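You operate a simulated robot arm through the tools that you are given. There is no shell and no other tool. Be economical: measure what you need, move in short steps, check, and stop when the job is done.

Carry out the task below with a simulated robot arm. There is one attempt and no reset: what you move stays moved.

Task
Level the balance's pointer with the brown ink bottle on the pan.
Fine: brass dial to FREE, slide the black knob till the pointer is level, dial back to LOCK; the bottle stays on the pan. Set down upright: what you pick out. Where these are worked on the way, their far stop is far enough and under half their travel is too little: brass dial.

The check looks at the end state, three seconds after you hand in, the way a careful person would. Anything else that was tipped, shoved, dropped, spilled or broken makes it a failure.

Robot
A 7-joint arm with a two-finger parallel gripper, fixed in place. Base frame: the origin is at the foot of the arm, x ahead of it, y to its left, z up; the work surface is at about z = 0. Readings come in m, rad, newtons and seconds.
With the tool pointing down near the work surface it reaches from about 0.24 to 0.62 m from the base axis. Its first joint turns from -1.152 to 1.152 rad. Payload 2.6 kg.
The TCP is the grasp point between the finger pads, 0.03 m short of the fingertips. In the tool frame z runs along the fingers and y along their closing line. The gripper opens to 0.094 m. The fingers are 0.028 m wide and 0.01 m thick; the gripper's body (0.05 by 0.096 m) begins 0.055 m behind the TCP.
Orientation is told as [roll, pitch, yaw] about the base's x, y, z axes, in that order, counted from this pose: with the fingers straight down and closing along the base's y, the tool's x points along the base's -x, its y along +y and its z along -z.

Tools
- The arm moves only by the tool step_arm. Its argument "series" is a list of rows, each a list of 2 entries, a list of its own where there are three numbers: the shift along the base's x, y, z in m, then the turn, a rotation vector about the base's x, y, z in rad. In form: [[[x, y, z], [wx, wy, wz]], ...]. A call has 1 to 20 rows; each row shifts and turns the commanded pose from where the row before left it. "jaw" is the opening in per cent of the stroke, from 0 (shut) to 100 (fully open), set as the call begins (left out, the last holds). Rows are played at 5 a second. More than 0.05 m and 0.15 rad between two rows, or a gripper value outside its range, and nothing of the call is played. A pose out of reach is approached as far as the arm can. The call stops where the force on the tool passes 40 N (or 10 N more than at its start, if that is more) or the arm is blocked; 0.2 s more then pass. Each finger travels about 0.072 m/s and halts on what it meets, pressing with about 24 N; the grip force reading is that of the motor and also rises with nothing between the fingers. The clock runs only during rows and for 0.2 s after the last one: add rows that do not move to give the fingers time. It gives the time, the measured TCP pose, the force on the tool (base axes), the opening and the grip force at its end, in the units of the frame above (readings bear some noise), with the torque about the TCP (base axes, N m) and any sound that the robot's microphone picked up.
- Cameras (640 x 400 px; columns grow to the right, rows downward): "scene" is fixed at [0.0493, 0.4495, 0.5683]; the picture's right is [-0.69, -0.72, 0.00], its down [-0.40, 0.38, -0.83] and it looks along [0.60, -0.57, -0.55] (base axes); focal length 240 px, centre (320, 200). "wrist" rides on the gripper at [0.076, 0.014, -0.102] in the tool frame; the picture's right is [-0.18, 0.98, 0.00], its down [-0.75, -0.14, -0.64] and it looks along [-0.63, -0.12, 0.77] (tool axes); focal length 243 px, centre (320, 200). There is no depth. A picture from a camera that has moved, and an enlarged one, comes with that camera's place and axes in the base frame and with its lens. The place of the scene camera against the robot may be out by one fixed shift of up to 0.018 m in any direction.
- snapshot(camera): a new picture of that camera. No time passes.
- inspect(camera, box): a new picture of the part [left, top, right, bottom] of that camera's present view, enlarged. No time passes.
- sign_off(): hands the job in; it is judged then, once.

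Go step by step. Nothing tells you positions but the pictures and the camera data: compare them with the known pose of the tool, close in by small moves and look again before you grip or let go. The budget is 120 turns and 68 pictures, counting those below and the enlarged ones. Unless the task says otherwise, let go and move clear before handing in, and close with one line.

The tools are called after "Call:" as a command line: name --argument value ..., lists and objects as JSON in quotes. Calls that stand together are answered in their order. step_arm: Moves the arm, as the interface text tells. Its arguments: {"type":"object","properties":{"series":{"type":"array"},"jaw":{"type":"number"}},"required":["series"]} The other tools are called the same way: snapshot (camera) takes a picture; inspect (camera, box) takes an enlarged picture of a part of a camera's view; sign_off () hands the job in.

At the start:

```text
clock: 0.0
position: [0.2966, -0.0042, 0.4506]
orientation: [0.001, 0.002, -0.001]
contact_force: [0.2, 0.2, -0.6]
ft_torque: [0.01, -0.02, 0.0]
opening: 0.0938
grip_force: 0.1
```

scene: 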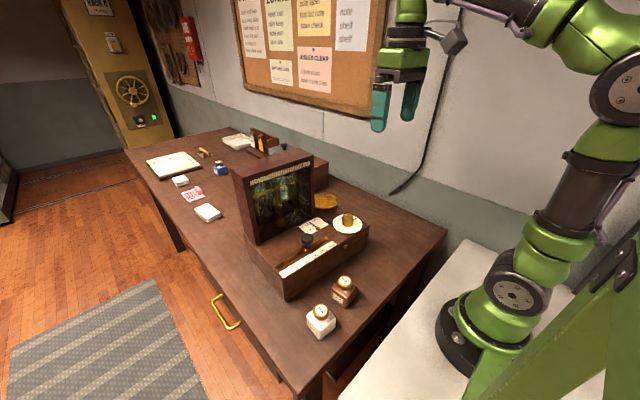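
wrist: 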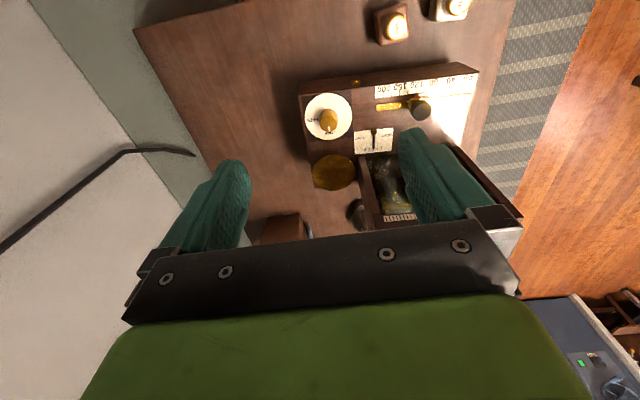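

I see a balance box with a white dial plate with a brass knob, a black slider knob on a scale and two ink bottles (brown and white) in front. I'll look closer first.

Call:
inspect --camera "scene" --box '[220, 140, 400, 350]'

Call:
inspect --camera "wrist" --box '[230, 0, 510, 240]'

```text
1.90 times, centred on (310, 245) of scene
camera zoom: at [0.0493, 0.4495, 0.5683], right [-0.69, -0.72, 0.0], down [-0.4, 0.38, -0.83], along [0.6, -0.57, -0.55], focal length 457 px, centre (339, 114)
```

zoom: 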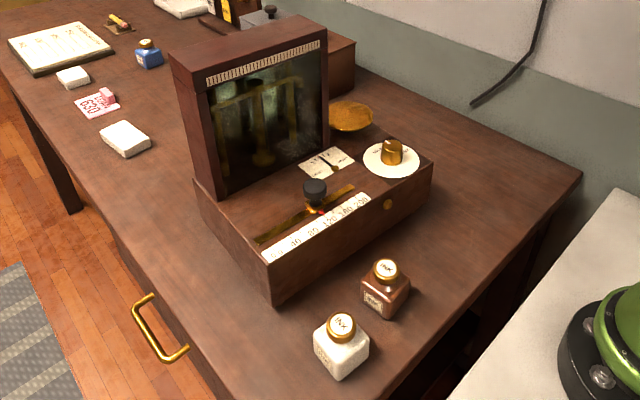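

```text
1.67 times, centred on (370, 120) of wrist
camera zoom: at [0.2197, 0.0109, 0.5531], right [0.18, 0.98, 0.0], down [0.75, -0.14, 0.64], along [0.63, -0.12, -0.77], focal length 404 px, centre (237, 333)
```

zoom: 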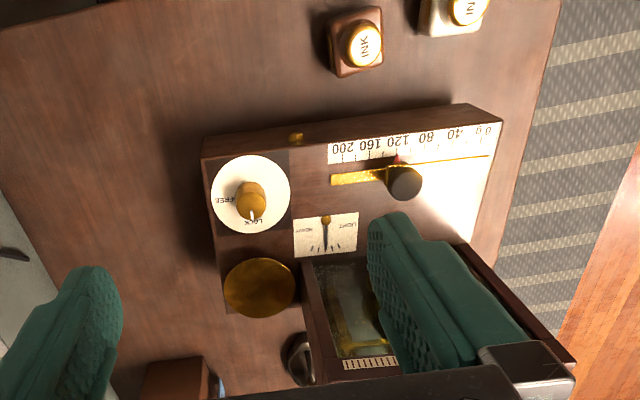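

Call:
step_arm --series '[[[0, 0.045, -0.02], [0, 0, 0]], [[0, 0.045, -0.02], [0, 0, 0]], [[-0.01, 0.04, -0.02], [0, 0, 0]], [[0, 0, -0.045], [0, 0, 0]], [[0, 0, -0.045], [0, 0, 0]], [[0, 0, -0.045], [0, 0, 0]], [[0, 0, 0], [0, 0, 0]]]' --jaw 80

Call:
snapshot --camera "wrist"

Call:
snapshot --camera "scene"

```text
clock: 1.6
position: [0.2857, 0.1264, 0.2542]
orientation: [0.0, 0.0, -0.002]
contact_force: [-0.1, 0.6, 0.1]
ft_torque: [0.0, -0.04, 0.03]
opening: 0.0749
grip_force: 0.1
```

```text
63 pictures are left
camera wrist: at [0.2102, 0.1408, 0.3571], right [0.19, 0.98, 0.0], down [0.75, -0.14, 0.64], along [0.63, -0.12, -0.77], focal length 243 px, centre (320, 200)
```

wrist: 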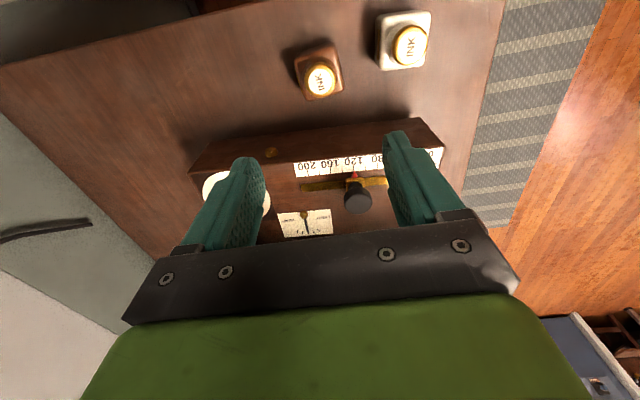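

```text
62 pictures are left
```

scene: 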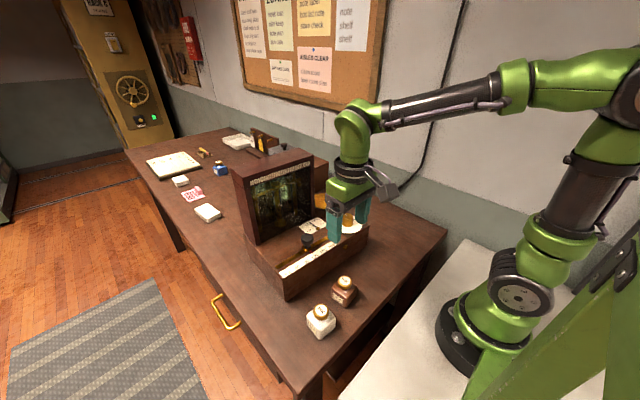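

Call:
inspect --camera "wrist" --box '[260, 0, 460, 125]'

Call:
inspect --camera "scene" --box '[290, 260, 370, 350]'

```text
3.20 times, centred on (360, 62) of wrist
camera zoom: at [0.2102, 0.1408, 0.3571], right [0.19, 0.98, 0.0], down [0.75, -0.14, 0.64], along [0.63, -0.12, -0.77], focal length 776 px, centre (192, 640)
```

zoom: 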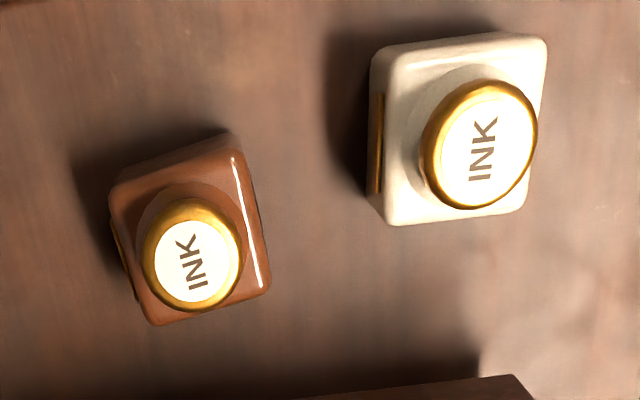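

```text
4.44 times, centred on (330, 305) of scene
camera zoom: at [0.0493, 0.4495, 0.5683], right [-0.69, -0.72, 0.0], down [-0.4, 0.38, -0.83], along [0.6, -0.57, -0.55], focal length 1066 px, centre (276, -267)
```

zoom: 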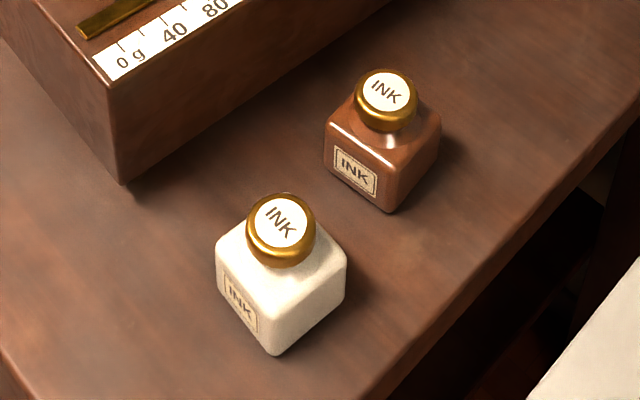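

The brown bottle stands at about (0.281, 0.127), yaw about +0.1, body about 47 mm wide, cap top at z ≈ 0.064. I turn to match and descend over it.

Call:
step_arm --series '[[[-0.005, 0, -0.04], [0, 0, 0.1]], [[0, 0, -0.04], [0, 0, 0]], [[0, 0, -0.04], [0, 0, 0]], [[0, 0, -0.03], [0, 0, 0]], [[0, 0, 0], [0, 0, 0]]]'

Call:
snapshot --camera "scene"

Call:
snapshot --camera "wrist"

```text
clock: 2.8
position: [0.279, 0.1248, 0.1042]
orientation: [-0.001, -0.002, 0.1]
contact_force: [0.6, 0.2, 0.0]
ft_torque: [-0.01, -0.01, -0.02]
opening: 0.0753
grip_force: 0.2
```

```text
59 pictures are left
```

scene: 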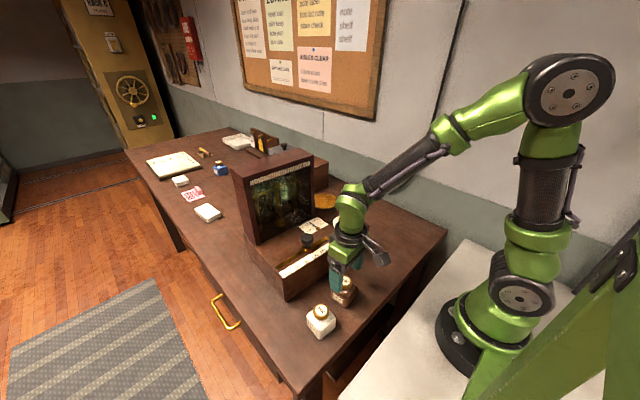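

```text
58 pictures are left
camera wrist: at [0.2019, 0.1327, 0.2072], right [0.09, 1.0, 0.0], down [0.76, -0.07, 0.64], along [0.64, -0.05, -0.77], focal length 243 px, centre (320, 200)
```

wrist: 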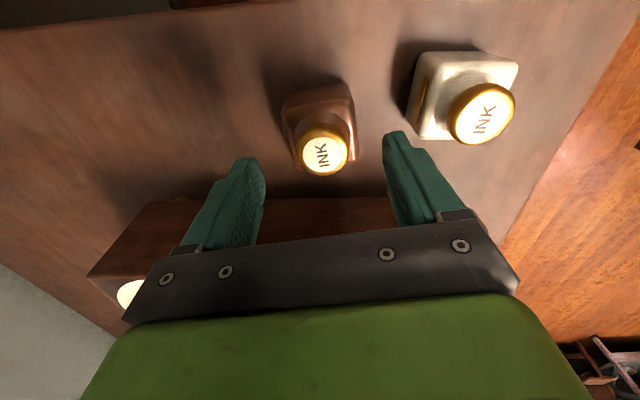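

Call:
step_arm --series '[[[0.002, 0.003, -0.02], [0, 0, 0]], [[0, 0, -0.025], [0, 0, 0]], [[0, 0, -0.021], [0, 0, 0]], [[0, 0, 0], [0, 0, 0]]]'

Call:
snapshot --camera "wrist"

Call:
inspect --camera "scene" --box '[290, 220, 400, 350]'

```text
clock: 3.8
position: [0.2828, 0.127, 0.0381]
orientation: [0.0, 0.001, 0.098]
contact_force: [0.3, -1.0, 0.5]
ft_torque: [0.02, -0.01, -0.03]
opening: 0.0753
grip_force: 0.2
```

```text
57 pictures are left
camera wrist: at [0.2059, 0.1341, 0.1405], right [0.09, 1.0, 0.0], down [0.76, -0.07, 0.64], along [0.64, -0.06, -0.77], focal length 243 px, centre (320, 200)
```

wrist: 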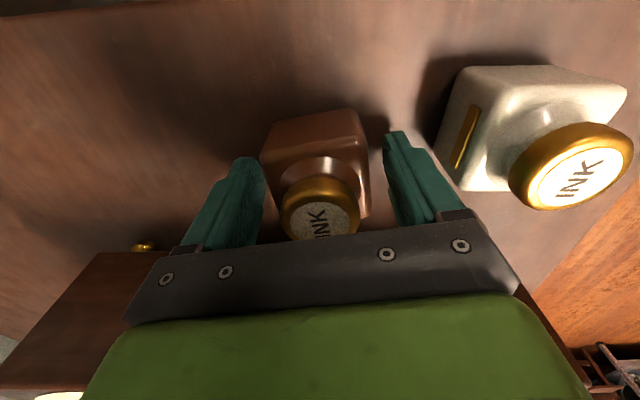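

```text
3.08 times, centred on (345, 285) of scene
camera zoom: at [0.0494, 0.4495, 0.5683], right [-0.69, -0.72, 0.0], down [-0.4, 0.38, -0.83], along [0.6, -0.57, -0.55], focal length 738 px, centre (243, -62)
```

zoom: 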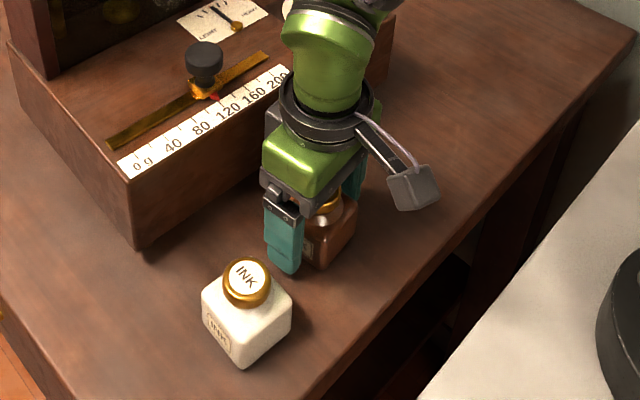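

Call:
step_arm --series '[[[0, 0, 0], [0, 0, 0]], [[0, 0, 0], [0, 0, 0]], [[0, 0, 0], [0, 0, 0]], [[0, 0, 0], [0, 0, 0]]]' --jaw 0

Call:
snapshot --camera "wrist"

```text
clock: 4.8
position: [0.2823, 0.1268, 0.0381]
orientation: [0.001, 0.001, 0.1]
contact_force: [-0.7, 0.0, -0.3]
ft_torque: [0.0, -0.01, -0.03]
opening: 0.0561
grip_force: 23.6
```

```text
55 pictures are left
camera wrist: at [0.2059, 0.1341, 0.1408], right [0.09, 1.0, 0.0], down [0.76, -0.07, 0.64], along [0.64, -0.05, -0.77], focal length 243 px, centre (320, 200)
```

wrist: 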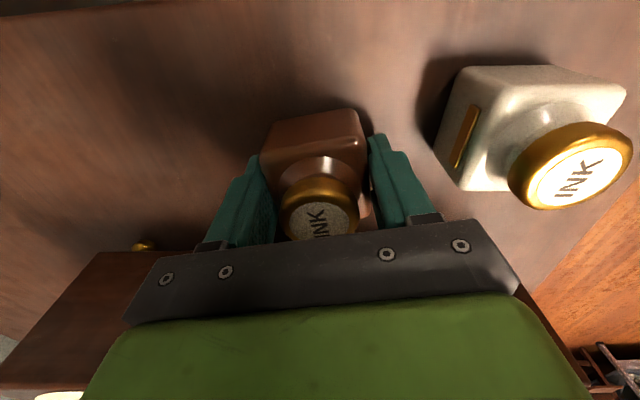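

Gripped (opening 56 mm). Lift straight up, then move to look at the pan.

Call:
step_arm --series '[[[0, 0, 0.03], [0, 0, 0]], [[0, 0, 0.045], [0, 0, 0]], [[0, 0, 0.045], [0, 0, 0]], [[0, 0, 0.045], [0, 0, 0]], [[0, 0, 0.045], [0, 0, 0]], [[0, -0.045, 0.0], [0, 0, -0.1]], [[0, -0.045, 0.0], [0, 0, 0]], [[0.02, -0.04, 0.0], [0, 0, 0]], [[0.02, -0.01, 0.0], [0, 0, 0]], [[0, 0, 0.0], [0, 0, 0]]]'

Call:
snapshot --camera "wrist"

Call:
snapshot --camera "scene"

```text
clock: 7.0
position: [0.321, -0.0087, 0.2485]
orientation: [0.001, -0.001, 0.0]
contact_force: [-0.5, 0.5, -0.9]
ft_torque: [0.03, 0.01, 0.01]
opening: 0.0558
grip_force: 24.3
```

```text
54 pictures are left
camera wrist: at [0.2455, 0.0066, 0.352], right [0.18, 0.98, 0.0], down [0.75, -0.14, 0.64], along [0.63, -0.12, -0.77], focal length 243 px, centre (320, 200)
```

wrist: 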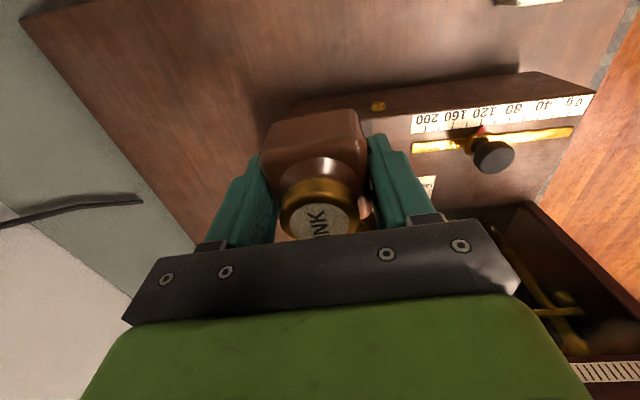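

```text
53 pictures are left
```

scene: 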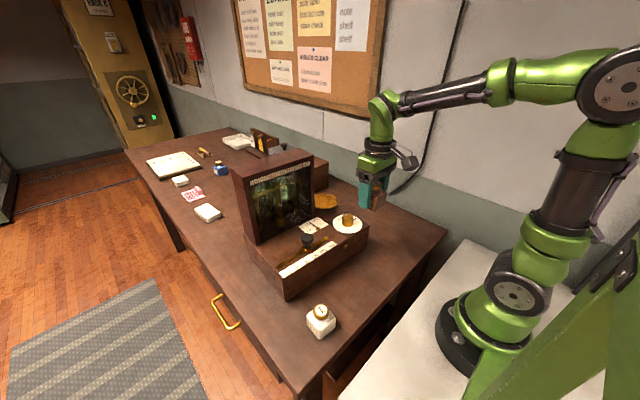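

Call:
inspect --camera "scene" --box '[290, 170, 380, 250]'

Call:
step_arm --series '[[[-0.02, 0.04, 0.04], [0, 0, 0]], [[-0.01, 0.045, 0.04], [0, 0, 0]], [[0, 0.035, 0.04], [0, 0, 0]], [[0, 0, 0.04], [0, 0, 0]], [[0, 0, 0.04], [0, 0, 0]], [[0, 0, 0.0], [0, 0, 0]]]'

Call:
snapshot --camera "wrist"

```text
5.00 times, centred on (335, 210) of scene
camera zoom: at [0.0494, 0.4495, 0.5683], right [-0.69, -0.72, 0.0], down [-0.4, 0.38, -0.83], along [0.6, -0.57, -0.55], focal length 1199 px, centre (245, 150)
```

zoom: 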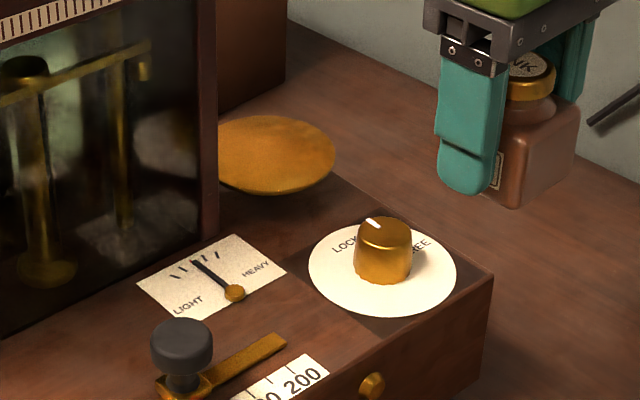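

```text
refused: row 1 steps farther than a row can; nothing moved
```

```text
51 pictures are left
camera wrist: at [0.2455, 0.0066, 0.352], right [0.18, 0.98, 0.0], down [0.75, -0.14, 0.64], along [0.63, -0.12, -0.77], focal length 243 px, centre (320, 200)
```

wrist: 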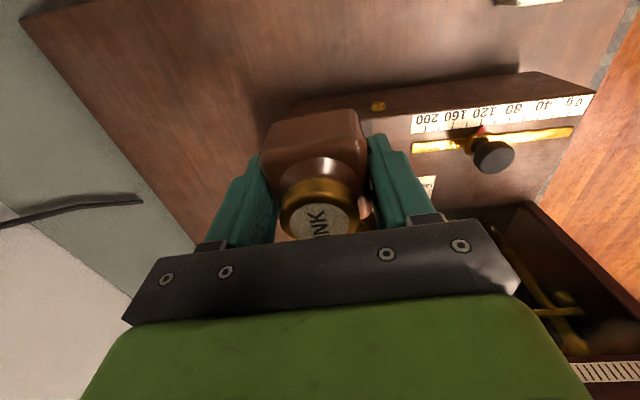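

Call:
step_arm --series '[[[-0.02, 0.03, 0.03], [0, 0, 0]], [[-0.01, 0.03, 0.03], [0, 0, 0]], [[0, 0.03, 0.03], [0, 0, 0]], [[0, 0.03, 0.035], [0, 0, 0]], [[0, 0, 0.04], [0, 0, 0]], [[0, 0, 0.03], [0, 0, 0]], [[0, 0, 0.0], [0, 0, 0]]]'

Call:
snapshot --camera "wrist"

```text
clock: 8.6
position: [0.2929, 0.1086, 0.4424]
orientation: [-0.001, 0.002, 0.0]
contact_force: [0.2, -0.7, -1.3]
ft_torque: [0.01, 0.0, 0.02]
opening: 0.056
grip_force: 24.0
```

```text
50 pictures are left
camera wrist: at [0.2164, 0.1224, 0.5458], right [0.18, 0.98, 0.0], down [0.75, -0.14, 0.64], along [0.63, -0.12, -0.77], focal length 243 px, centre (320, 200)
```

wrist: 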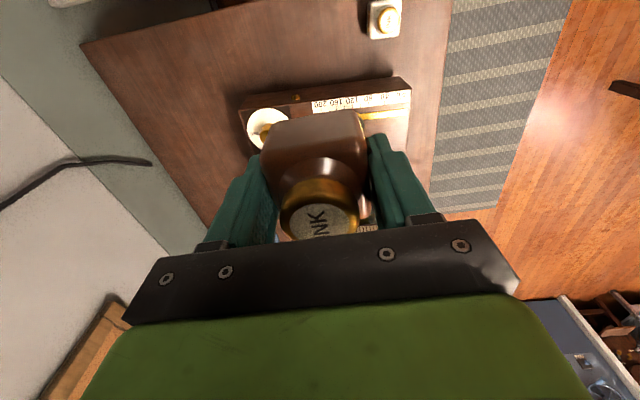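

Call:
step_arm --series '[[[0.01, -0.02, 0], [0, 0, 0.1428]], [[0.01, -0.02, 0], [0, 0, 0.1428]], [[0.01, -0.02, 0], [0, 0, 0.1428]], [[0.01, -0.02, 0], [0, 0, 0.1428]], [[0.01, -0.02, 0], [0, 0, 0.1428]], [[0.01, -0.02, 0], [0, 0, 0.1428]], [[0.01, -0.02, 0], [0, 0, 0.1428]], [[0.01, -0.02, -0.02], [0, 0, 0.1428]], [[0.01, -0.02, -0.02], [0, 0, 0.1428]], [[0.01, -0.02, -0.03], [0, 0, 0.1428]], [[0, 0, -0.03], [0, 0, 0.1428]], [[0, 0, 0], [0, 0, 0]]]'

Call:
snapshot --camera "wrist"

Call:
snapshot --camera "scene"

```text
clock: 11.2
position: [0.3917, -0.0903, 0.3438]
orientation: [0.0, -0.002, 1.572]
contact_force: [0.1, -0.3, -2.4]
ft_torque: [0.02, 0.04, 0.0]
opening: 0.0561
grip_force: 23.8
```

```text
49 pictures are left
camera wrist: at [0.3774, -0.1661, 0.4464], right [-0.98, 0.18, 0.0], down [0.14, 0.75, 0.64], along [0.12, 0.63, -0.77], focal length 243 px, centre (320, 200)
```

wrist: 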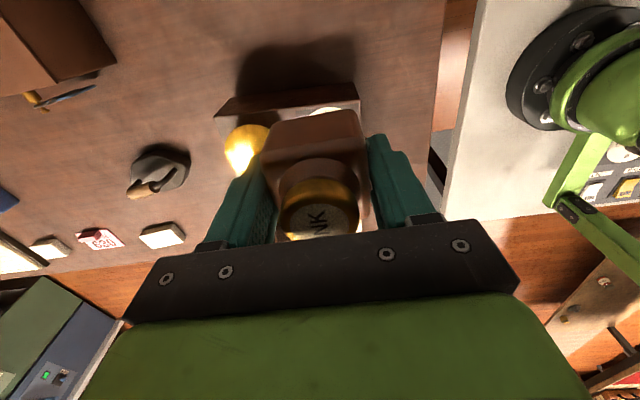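

```text
48 pictures are left
```

scene: 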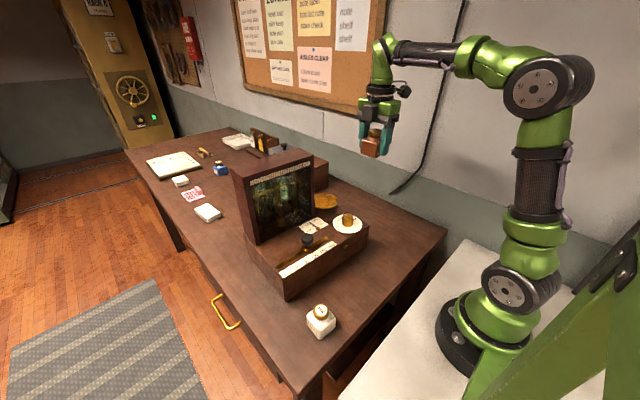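

Call:
step_arm --series '[[[-0.04, 0, 0], [0, 0, 0]], [[-0.03, 0, 0], [0, 0, 0]], [[0, 0, 0], [0, 0, 0]]]'

Call:
inspect --camera "wrist" --box '[120, 50, 360, 220]'

```text
clock: 12.0
position: [0.3208, -0.0904, 0.3455]
orientation: [-0.001, 0.001, 1.57]
contact_force: [-0.1, -0.2, -1.3]
ft_torque: [0.02, -0.01, 0.04]
opening: 0.0562
grip_force: 24.0
```

```text
2.35 times, centred on (240, 135) of wrist
camera zoom: at [0.3079, -0.1665, 0.4481], right [-0.98, 0.18, 0.0], down [0.14, 0.75, 0.64], along [0.12, 0.63, -0.77], focal length 571 px, centre (508, 353)
```

zoom: 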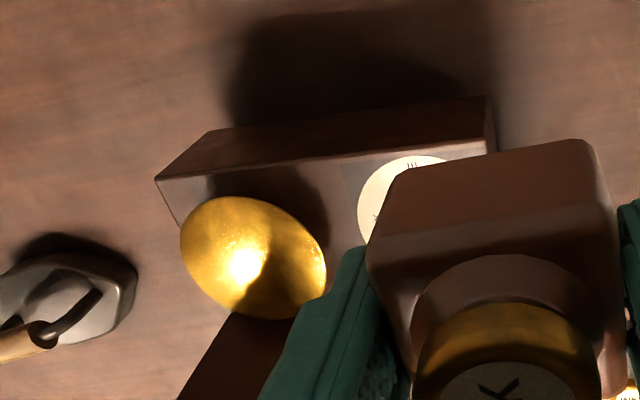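

Call:
step_arm --series '[[[0.045, 0, 0], [0, 0, 0]], [[0.045, 0, 0], [0, 0, 0]], [[0.045, 0, 0], [0, 0, 0]], [[0.046, 0, 0], [0, 0, 0]], [[0, 0.04, 0], [0, 0, 0]], [[0, 0.037, 0], [0, 0, 0]], [[0, 0, -0.04], [0, 0, 0]], [[0, 0, -0.04], [0, 0, 0]], [[0, 0, -0.03], [0, 0, 0]], [[0, 0, 0], [0, 0, 0]]]'

Call:
snapshot --camera "wrist"

Call:
inspect --camera "scene" --box '[250, 90, 410, 250]'

```text
clock: 14.2
position: [0.5057, -0.0148, 0.2322]
orientation: [0.0, 0.0, 1.569]
contact_force: [-0.6, 0.8, -0.8]
ft_torque: [-0.01, -0.01, 0.01]
opening: 0.0561
grip_force: 24.3
```

```text
46 pictures are left
camera wrist: at [0.4911, -0.0899, 0.3337], right [-0.98, 0.19, 0.0], down [0.14, 0.75, 0.64], along [0.12, 0.63, -0.77], focal length 243 px, centre (320, 200)
```

wrist: 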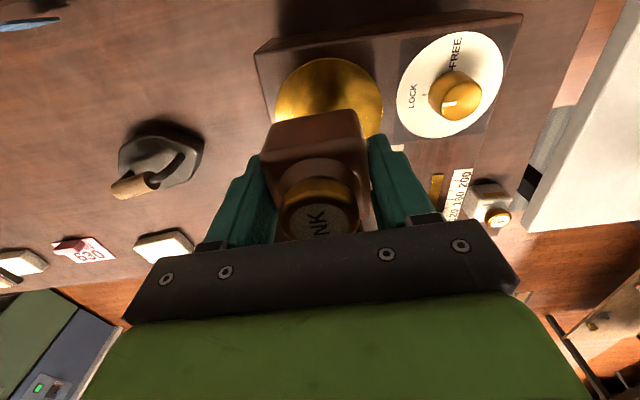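

```text
2.50 times, centred on (330, 170) of scene
camera zoom: at [0.0494, 0.4495, 0.5683], right [-0.69, -0.72, 0.0], down [-0.4, 0.38, -0.83], along [0.6, -0.57, -0.55], focal length 600 px, centre (295, 275)
```

zoom: 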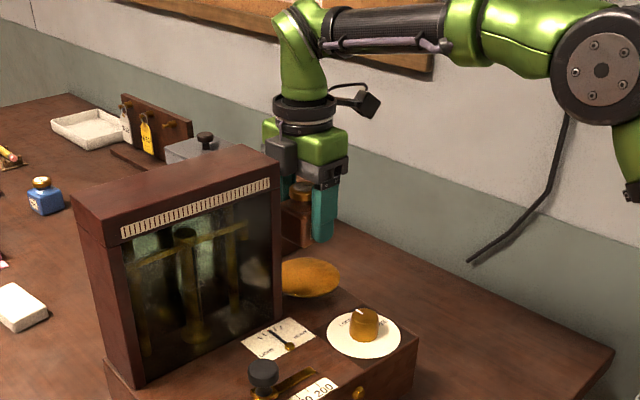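

Call:
step_arm --series '[[[-0.008, 0.003, -0.02], [0, 0, 0]], [[0, 0, -0.03], [0, 0, 0]], [[0, 0, 0], [0, 0, 0]]]'

Call:
snapshot --camera "wrist"

Call:
inspect --camera "scene" --box '[280, 120, 380, 230]'

```text
clock: 15.0
position: [0.4968, -0.01, 0.1822]
orientation: [0.002, 0.002, 1.57]
contact_force: [-0.7, 0.0, -2.0]
ft_torque: [-0.03, -0.01, -0.03]
opening: 0.0562
grip_force: 23.8
```

```text
44 pictures are left
camera wrist: at [0.4823, -0.0853, 0.2856], right [-0.98, 0.18, 0.0], down [0.14, 0.75, 0.64], along [0.12, 0.63, -0.77], focal length 243 px, centre (320, 200)
```

wrist: 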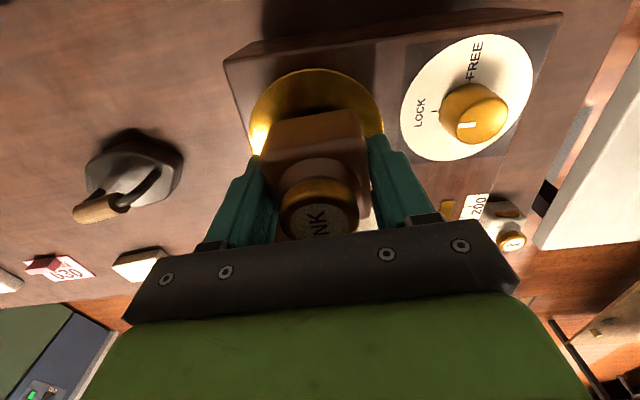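

```text
3.64 times, centred on (330, 175) of scene
camera zoom: at [0.0494, 0.4495, 0.5683], right [-0.69, -0.72, 0.0], down [-0.4, 0.38, -0.83], along [0.6, -0.57, -0.55], focal length 872 px, centre (284, 291)
```

zoom: 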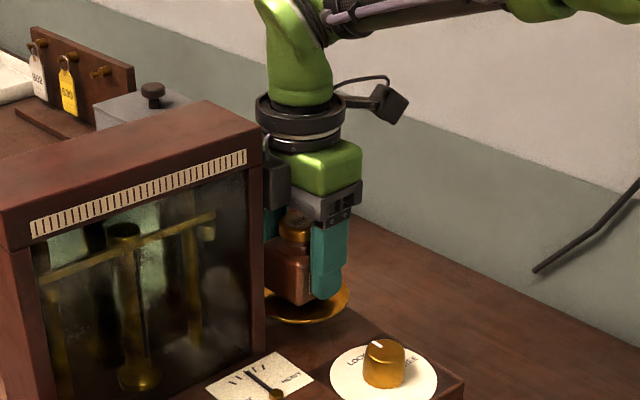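

Call:
step_arm --series '[[[-0.002, 0, -0.008], [0, 0, 0]], [[0, 0, -0.006], [0, 0, 0]], [[0, 0, 0], [0, 0, 0]]]'

Call:
inspect --camera "scene" --box '[300, 160, 370, 220]'

```text
clock: 15.8
position: [0.4941, -0.0101, 0.1704]
orientation: [-0.004, -0.001, 1.571]
contact_force: [1.9, 1.7, 18.7]
ft_torque: [0.03, 0.08, -0.05]
opening: 0.0564
grip_force: 23.8
```

```text
6.67 times, centred on (335, 190) of scene
camera zoom: at [0.0492, 0.4495, 0.5683], right [-0.69, -0.72, 0.0], down [-0.4, 0.38, -0.83], along [0.6, -0.57, -0.55], focal length 1599 px, centre (220, 267)
```

zoom: 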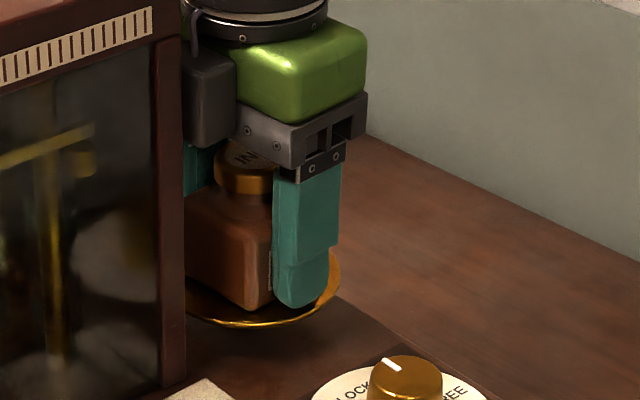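

Call:
step_arm --series '[[[0, 0, 0.002], [0, 0, 0]], [[0, 0, 0], [0, 0, 0]]]'

Call:
inspect --camera "wrist" --box '[220, 50, 420, 250]'

```text
clock: 16.4
position: [0.4934, -0.0115, 0.1703]
orientation: [0.001, 0.0, 1.572]
contact_force: [1.8, 3.2, 9.2]
ft_torque: [0.05, -0.19, 0.06]
opening: 0.0561
grip_force: 23.8
```

```text
2.00 times, centred on (320, 150) of wrist
camera zoom: at [0.4798, -0.0866, 0.2727], right [-0.98, 0.18, 0.0], down [0.14, 0.75, 0.64], along [0.12, 0.63, -0.77], focal length 485 px, centre (320, 300)
```

zoom: 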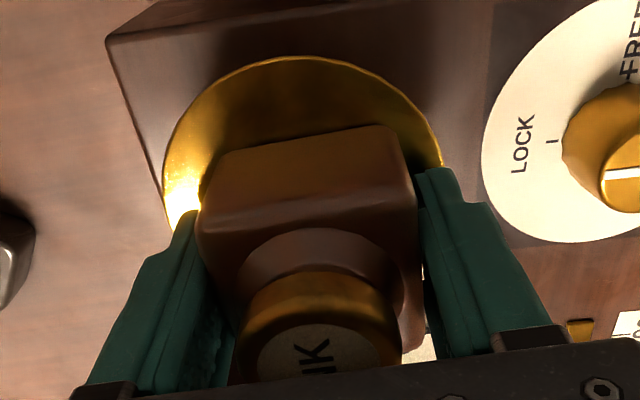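

Call:
step_arm --series '[[[0, -0.001, 0.001], [0, 0, 0]], [[0, 0, 0], [0, 0, 0]]]'

Call:
step_arm --series '[[[0, 0, 0], [0, 0, 0]], [[0, 0, 0], [0, 0, 0]]]' --jaw 80

Call:
inspect --camera "wrist" --box '[220, 50, 420, 250]'

Call:
inspect --camera "scene" --box '[300, 160, 370, 220]'

```text
clock: 17.0
position: [0.4932, -0.0116, 0.1712]
orientation: [0.003, 0.001, 1.568]
contact_force: [0.1, -0.1, -1.5]
ft_torque: [-0.03, 0.0, 0.0]
opening: 0.0562
grip_force: 23.9
```

```text
clock: 17.6
position: [0.4943, -0.0121, 0.1722]
orientation: [-0.001, 0.0, 1.571]
contact_force: [-0.5, -0.7, -0.3]
ft_torque: [-0.02, -0.01, 0.06]
opening: 0.0753
grip_force: 0.0
```

```text
2.00 times, centred on (320, 150) of wrist
camera zoom: at [0.4798, -0.0871, 0.275], right [-0.98, 0.18, 0.0], down [0.14, 0.75, 0.64], along [0.12, 0.63, -0.77], focal length 485 px, centre (320, 300)
```

zoom: 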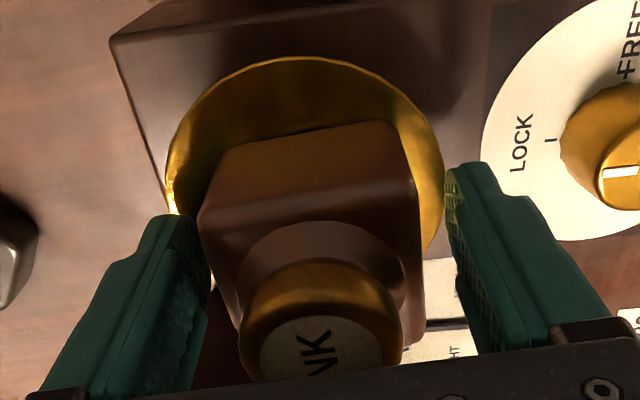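

```text
6.67 times, centred on (335, 190) of scene
camera zoom: at [0.0493, 0.4495, 0.5683], right [-0.69, -0.72, 0.0], down [-0.4, 0.38, -0.83], along [0.6, -0.57, -0.55], focal length 1599 px, centre (220, 267)
```

zoom: 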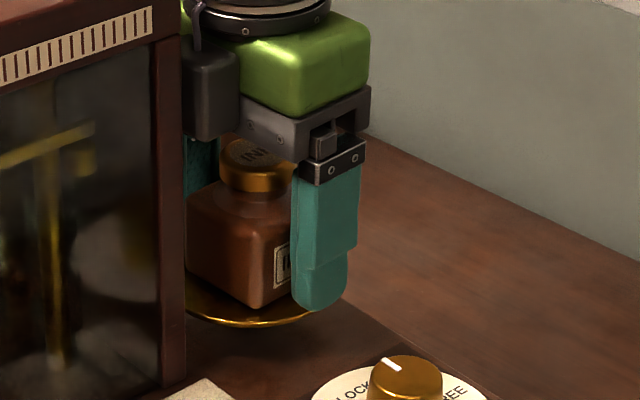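

The bottle stands on the pan. Open a bit more and rise straight up.

Call:
step_arm --series '[[[0, 0, 0], [0, 0, 0]], [[0, 0, 0.02], [0, 0, 0]], [[0, 0, 0.04], [0, 0, 0]], [[0, 0, 0.04], [0, 0, 0]], [[-0.03, 0, 0.03], [0, 0, 0]], [[-0.04, 0, 0], [0, 0, 0]], [[-0.04, 0, 0], [0, 0, 0]], [[0, 0, 0], [0, 0, 0]]]' --jaw 95

Call:
snapshot --camera "wrist"

Call:
inspect --camera "scene" --box '[270, 140, 380, 260]'

```text
clock: 19.4
position: [0.383, -0.0111, 0.304]
orientation: [0.001, 0.0, 1.569]
contact_force: [0.6, -0.8, -0.4]
ft_torque: [-0.02, -0.01, -0.02]
opening: 0.0895
grip_force: 0.0
```

```text
38 pictures are left
camera wrist: at [0.3687, -0.0866, 0.4076], right [-0.98, 0.18, 0.0], down [0.14, 0.75, 0.64], along [0.12, 0.63, -0.77], focal length 243 px, centre (320, 200)
```

wrist: 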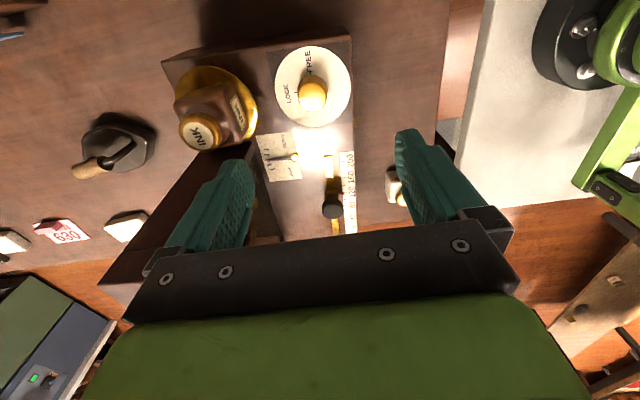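

```text
3.33 times, centred on (325, 200) of scene
camera zoom: at [0.0493, 0.4495, 0.5683], right [-0.69, -0.72, 0.0], down [-0.4, 0.38, -0.83], along [0.6, -0.57, -0.55], focal length 799 px, centre (303, 200)
```

zoom: 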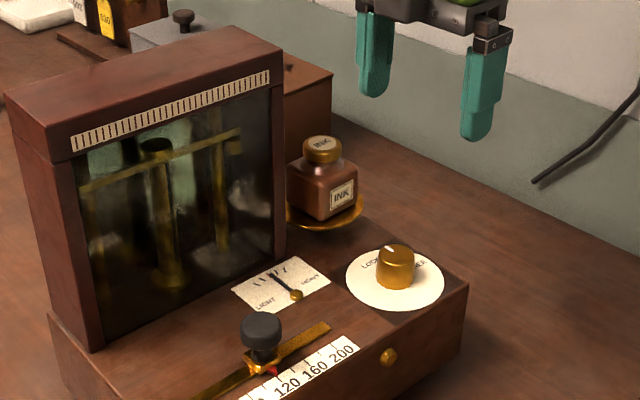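

Call:
inspect --camera "wrist" --box '[240, 30, 380, 230]'

```text
2.00 times, centred on (310, 130) of wrist
camera zoom: at [0.3687, -0.0866, 0.4076], right [-0.98, 0.18, 0.0], down [0.14, 0.75, 0.64], along [0.12, 0.63, -0.77], focal length 485 px, centre (340, 340)
```

zoom: 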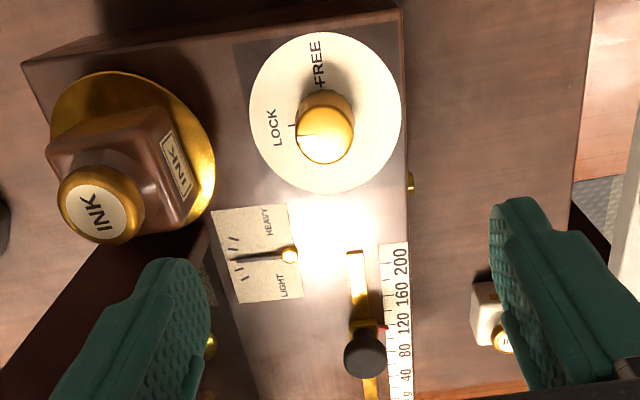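

Call:
step_arm --series '[[[0.009, 0.005, -0.04], [0, 0, 0]], [[0, 0, -0.045], [0, 0, 0]], [[0, 0, -0.045], [0, 0, 0]], [[0, 0, 0], [0, 0, 0]]]' --jaw 60

Call:
snapshot --camera "wrist"

```text
clock: 20.4
position: [0.3933, -0.0086, 0.1736]
orientation: [0.0, -0.001, 1.57]
contact_force: [0.1, -0.2, -0.2]
ft_torque: [0.0, 0.02, -0.01]
opening: 0.0564
grip_force: 0.0
```

```text
35 pictures are left
camera wrist: at [0.3794, -0.0835, 0.2761], right [-0.98, 0.19, 0.0], down [0.14, 0.75, 0.64], along [0.12, 0.63, -0.77], focal length 243 px, centre (320, 200)
```

wrist: 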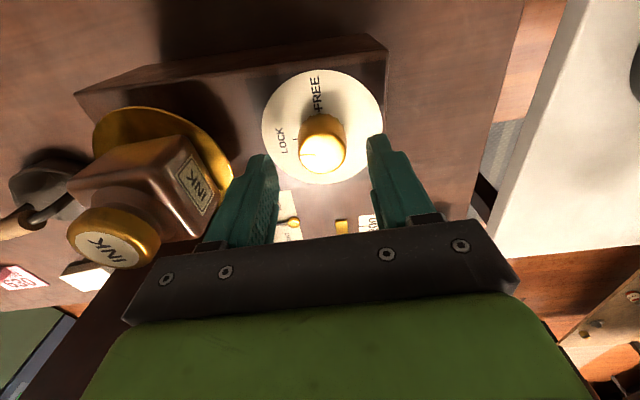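

Call:
step_arm --series '[[[0, 0.004, -0.02], [0, 0, 0]], [[0, 0, -0.015], [0, 0, 0]], [[0, 0, -0.011], [0, 0, 0]], [[0, 0, 0], [0, 0, 0]]]'

Call:
snapshot --camera "wrist"

Call:
inspect --camera "scene" --box '[290, 170, 390, 260]'

```text
clock: 21.1
position: [0.3941, -0.0031, 0.1392]
orientation: [-0.006, 0.0, 1.568]
contact_force: [-3.8, -0.7, 6.3]
ft_torque: [0.0, 0.34, 0.01]
opening: 0.0585
grip_force: 2.1
stopped in row 3: the force on the tool passed its limit at 46 N (the readings are from after the stop); the commanded pose is now the measured one
```

```text
34 pictures are left
camera wrist: at [0.3786, -0.0788, 0.241], right [-0.98, 0.19, -0.01], down [0.14, 0.75, 0.64], along [0.13, 0.63, -0.77], focal length 243 px, centre (320, 200)
```

wrist: 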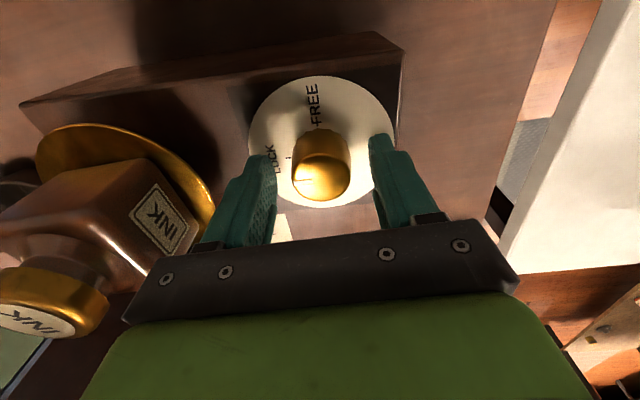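

```text
4.44 times, centred on (340, 215) of scene
camera zoom: at [0.0493, 0.4495, 0.5683], right [-0.69, -0.72, 0.0], down [-0.4, 0.38, -0.83], along [0.6, -0.57, -0.55], focal length 1066 px, centre (231, 133)
```

zoom: 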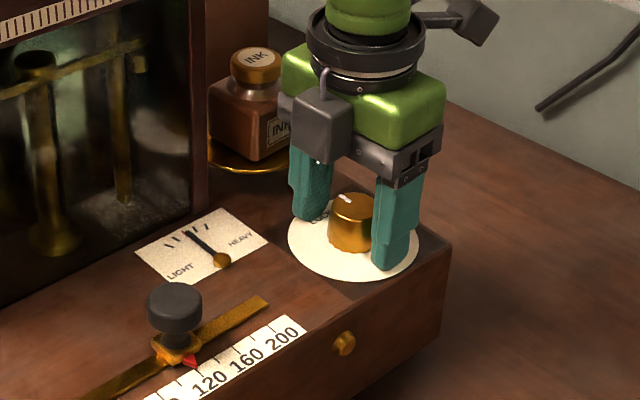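

Call:
step_arm --series '[[[0, 0, 0.003], [0, 0, 0]], [[0, 0, 0], [0, 0, 0]]]'

Call:
step_arm --series '[[[0, 0, 0], [0, 0, 0]], [[0, 0, 0], [0, 0, 0]], [[0, 0, 0], [0, 0, 0]]]' --jaw 0

Call:
inspect --camera "wrist" --box '[220, 60, 420, 240]'

```text
clock: 21.7
position: [0.394, -0.003, 0.1398]
orientation: [-0.008, 0.001, 1.569]
contact_force: [-0.2, -0.9, 0.5]
ft_torque: [-0.01, -0.03, -0.07]
opening: 0.0564
grip_force: 0.1
```

```text
clock: 22.5
position: [0.3932, -0.0029, 0.1404]
orientation: [-0.005, 0.0, 1.568]
contact_force: [-14.4, -1.0, 2.2]
ft_torque: [-0.15, 0.45, 0.0]
opening: 0.0333
grip_force: 24.4
```

```text
2.22 times, centred on (320, 150) of wrist
camera zoom: at [0.3783, -0.0791, 0.243], right [-0.98, 0.19, 0.0], down [0.14, 0.75, 0.64], along [0.12, 0.63, -0.77], focal length 539 px, centre (320, 311)
```

zoom: 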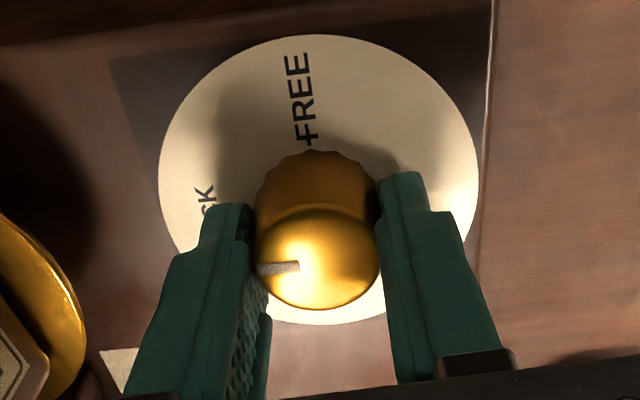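

Call:
step_arm --series '[[[-0.0015, 0, 0], [0, 0, 0]], [[0, 0, 0], [0, 0, 0]]]'

```text
clock: 23.1
position: [0.392, -0.0043, 0.1409]
orientation: [-0.009, -0.002, 1.572]
contact_force: [1.7, 1.5, -0.3]
ft_torque: [0.05, -0.02, 0.0]
opening: 0.0333
grip_force: 23.9
```

Well centred now. I turn the dial clockwise (LOCK → FREE), about 90°.

Call:
step_arm --series '[[[0, 0, 0], [0, 0, -0.1]], [[0, 0, 0], [0, 0, -0.12]], [[0, 0, 0], [0, 0, -0.12]], [[0, 0, 0], [0, 0, -0.12]], [[0, 0, 0], [0, 0, -0.12]], [[0, 0, 0], [0, 0, -0.12]], [[0, 0, 0], [0, 0, 0]]]'

Call:
inspect --camera "wrist" --box '[220, 60, 420, 240]'

```text
clock: 24.7
position: [0.3933, -0.0047, 0.1417]
orientation: [-0.011, 0.001, 0.867]
contact_force: [8.1, -7.8, 3.3]
ft_torque: [-0.57, 0.03, 0.02]
opening: 0.033
grip_force: 23.8
```

```text
2.22 times, centred on (320, 150) of wrist
camera zoom: at [0.3328, -0.0513, 0.2446], right [-0.63, 0.78, -0.01], down [0.59, 0.49, 0.64], along [0.51, 0.4, -0.77], focal length 539 px, centre (320, 311)
```

zoom: 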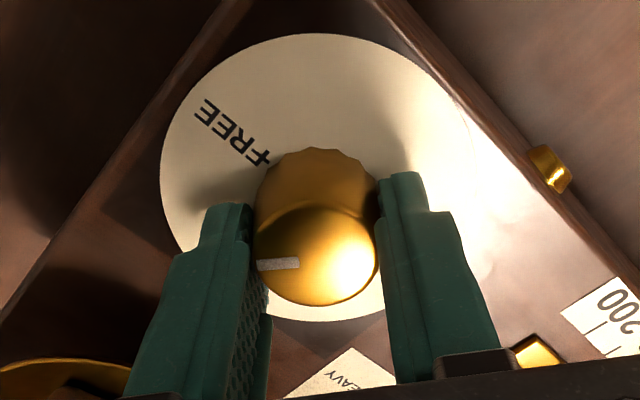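

Call:
step_arm --series '[[[0, 0, 0], [0, 0, -0.12]], [[0, 0, 0], [0, 0, -0.12]], [[0, 0, 0], [0, 0, -0.12]], [[0, 0, 0], [0, 0, -0.12]], [[0, 0, 0], [0, 0, -0.12]], [[0, 0, 0], [0, 0, -0.12]], [[0, 0, 0], [0, 0, -0.1]], [[0, 0, 0], [0, 0, 0]]]'

Call:
inspect --camera "wrist" --box '[220, 60, 420, 240]'

```text
clock: 26.5
position: [0.3932, -0.0048, 0.1415]
orientation: [-0.011, 0.002, 0.047]
contact_force: [-1.8, -20.6, 9.9]
ft_torque: [-0.62, -0.07, 0.22]
opening: 0.0332
grip_force: 24.7
```

```text
2.22 times, centred on (320, 150) of wrist
camera zoom: at [0.316, 0.0079, 0.2439], right [0.14, 0.99, -0.01], down [0.76, -0.1, 0.64], along [0.63, -0.1, -0.77], focal length 539 px, centre (320, 311)
```

zoom: 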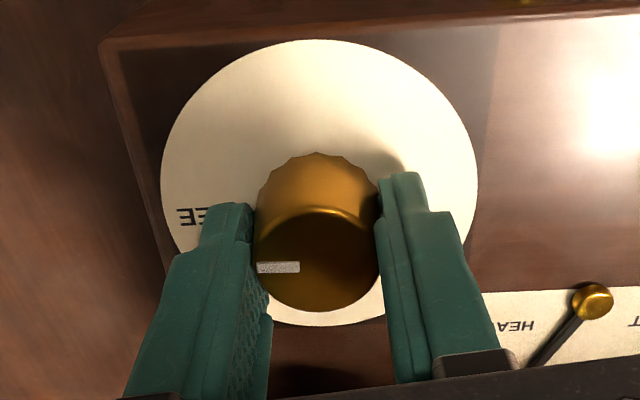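

Call:
step_arm --series '[[[0, 0.001, 0], [0, 0, -0.05]], [[0, 0, 0], [0, 0, -0.03]], [[0, 0, 0], [0, 0, 0]]]'

Call:
inspect --camera "scene" --box '[280, 170, 380, 260]'

```text
clock: 27.3
position: [0.3929, -0.004, 0.1412]
orientation: [-0.007, 0.005, -0.033]
contact_force: [-0.1, -13.9, -2.3]
ft_torque: [-0.48, -0.02, 0.22]
opening: 0.0331
grip_force: 24.3
```

```text
4.44 times, centred on (330, 215) of scene
camera zoom: at [0.0494, 0.4495, 0.5683], right [-0.69, -0.72, 0.0], down [-0.4, 0.38, -0.83], along [0.6, -0.57, -0.55], focal length 1066 px, centre (276, 133)
```

zoom: 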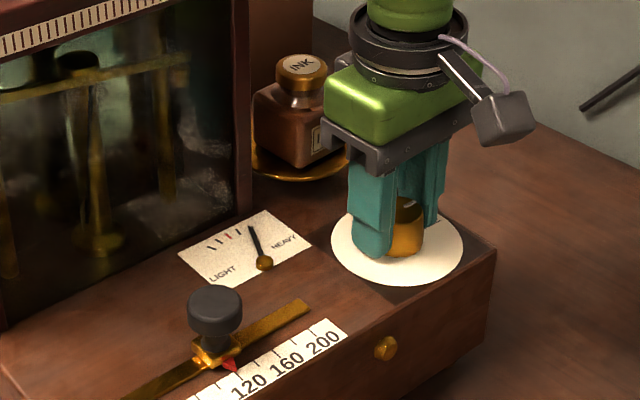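

Dial at FREE; the pointer leans to HEAVY. Release, rise, and go to the slider knob.

Call:
step_arm --series '[[[0, 0, 0], [0, 0, 0]], [[0, 0, 0], [0, 0, 0]], [[0, 0, 0.03], [0, 0, 0]], [[0, 0, 0.04], [0, 0, 0]], [[0, 0, 0.03], [0, 0, 0]], [[0, 0.04, 0.02], [0, 0, 0.033]], [[0, 0.045, 0], [0, 0, 0]], [[0, 0, 0], [0, 0, 0]]]' --jaw 65

Call:
snapshot --camera "wrist"

Call:
inspect --camera "scene" --box '[260, 170, 380, 290]'

```text
clock: 29.1
position: [0.3915, 0.0791, 0.2591]
orientation: [-0.006, 0.001, -0.001]
contact_force: [0.3, -1.0, -0.5]
ft_torque: [-0.01, 0.0, 0.03]
opening: 0.0613
grip_force: 0.2
```

```text
28 pictures are left
camera wrist: at [0.3164, 0.0946, 0.3621], right [0.18, 0.98, -0.01], down [0.75, -0.14, 0.64], along [0.63, -0.12, -0.77], focal length 243 px, centre (320, 200)
```

wrist: 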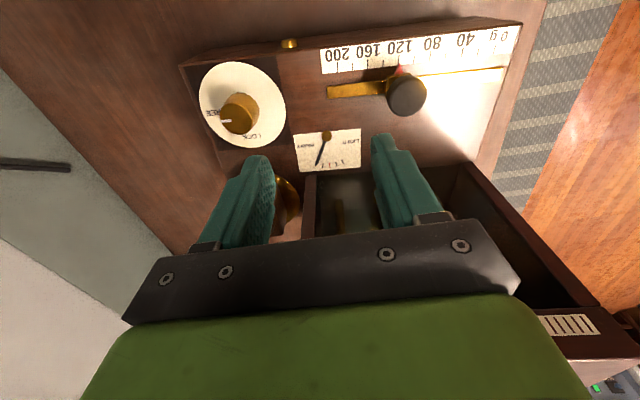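

```text
3.33 times, centred on (320, 230) of scene
camera zoom: at [0.0493, 0.4495, 0.5683], right [-0.69, -0.72, 0.0], down [-0.4, 0.38, -0.83], along [0.6, -0.57, -0.55], focal length 799 px, centre (320, 100)
```

zoom: 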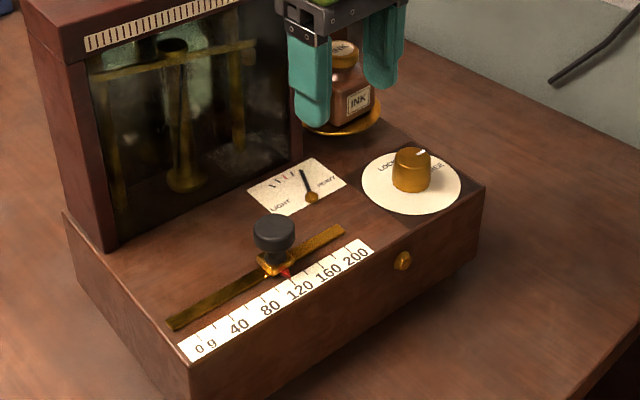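

Call:
step_arm --series '[[[0.002, 0.04, 0], [0.005, 0, 0]], [[0, 0.033, -0.03], [0, 0, 0]], [[0, 0, -0.045], [0, 0, 0]], [[0, 0, 0], [0, 0, 0]]]'

Call:
snapshot --camera "wrist"

```text
clock: 30.1
position: [0.3951, 0.1557, 0.1836]
orientation: [-0.003, 0.001, 0.001]
contact_force: [0.2, 0.5, 0.9]
ft_torque: [0.01, 0.0, 0.03]
opening: 0.0612
grip_force: 0.0
```

```text
26 pictures are left
camera wrist: at [0.3187, 0.1717, 0.2869], right [0.18, 0.98, 0.0], down [0.75, -0.14, 0.64], along [0.63, -0.12, -0.77], focal length 243 px, centre (320, 200)
```

wrist: 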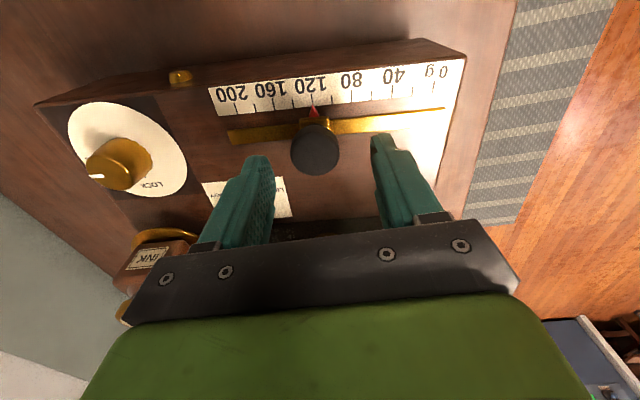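

Call:
step_arm --series '[[[0.001, -0.002, -0.015], [0, 0, 0]], [[0, 0, -0.01], [0, 0, 0]], [[0, 0, -0.007], [0, 0, 0]], [[0, 0, 0], [0, 0, 0]]]'

Call:
inspect --camera "scene" --box '[260, 190, 360, 290]'

```text
clock: 31.1
position: [0.3948, 0.1543, 0.1534]
orientation: [-0.003, -0.001, 0.0]
contact_force: [1.0, -0.6, -0.2]
ft_torque: [0.04, -0.01, -0.01]
opening: 0.0611
grip_force: 0.1
```

```text
4.00 times, centred on (310, 240) of scene
camera zoom: at [0.0493, 0.4495, 0.5683], right [-0.69, -0.72, 0.0], down [-0.4, 0.38, -0.83], along [0.6, -0.57, -0.55], focal length 959 px, centre (360, 40)
```

zoom: 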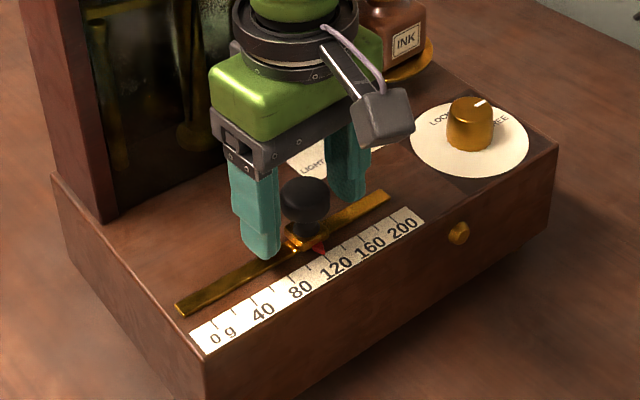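

Call:
step_arm --series '[[[0, 0, 0], [0, 0, 0]], [[0, 0, 0], [0, 0, 0]], [[0, 0, 0], [0, 0, 0]]]' --jaw 0

Call:
snapshot --camera "wrist"

```text
clock: 31.9
position: [0.3953, 0.1539, 0.154]
orientation: [-0.003, 0.0, 0.001]
contact_force: [0.5, 0.6, 0.5]
ft_torque: [0.03, -0.02, 0.08]
opening: 0.0314
grip_force: 23.8
```

```text
24 pictures are left
camera wrist: at [0.3189, 0.1687, 0.2571], right [0.18, 0.98, 0.0], down [0.75, -0.14, 0.64], along [0.63, -0.12, -0.77], focal length 243 px, centre (320, 200)
```

wrist: 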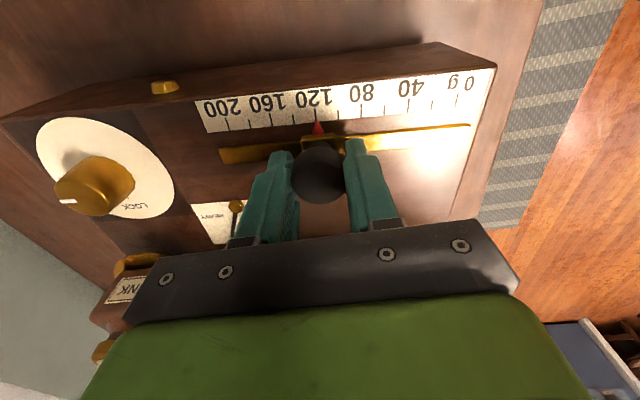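

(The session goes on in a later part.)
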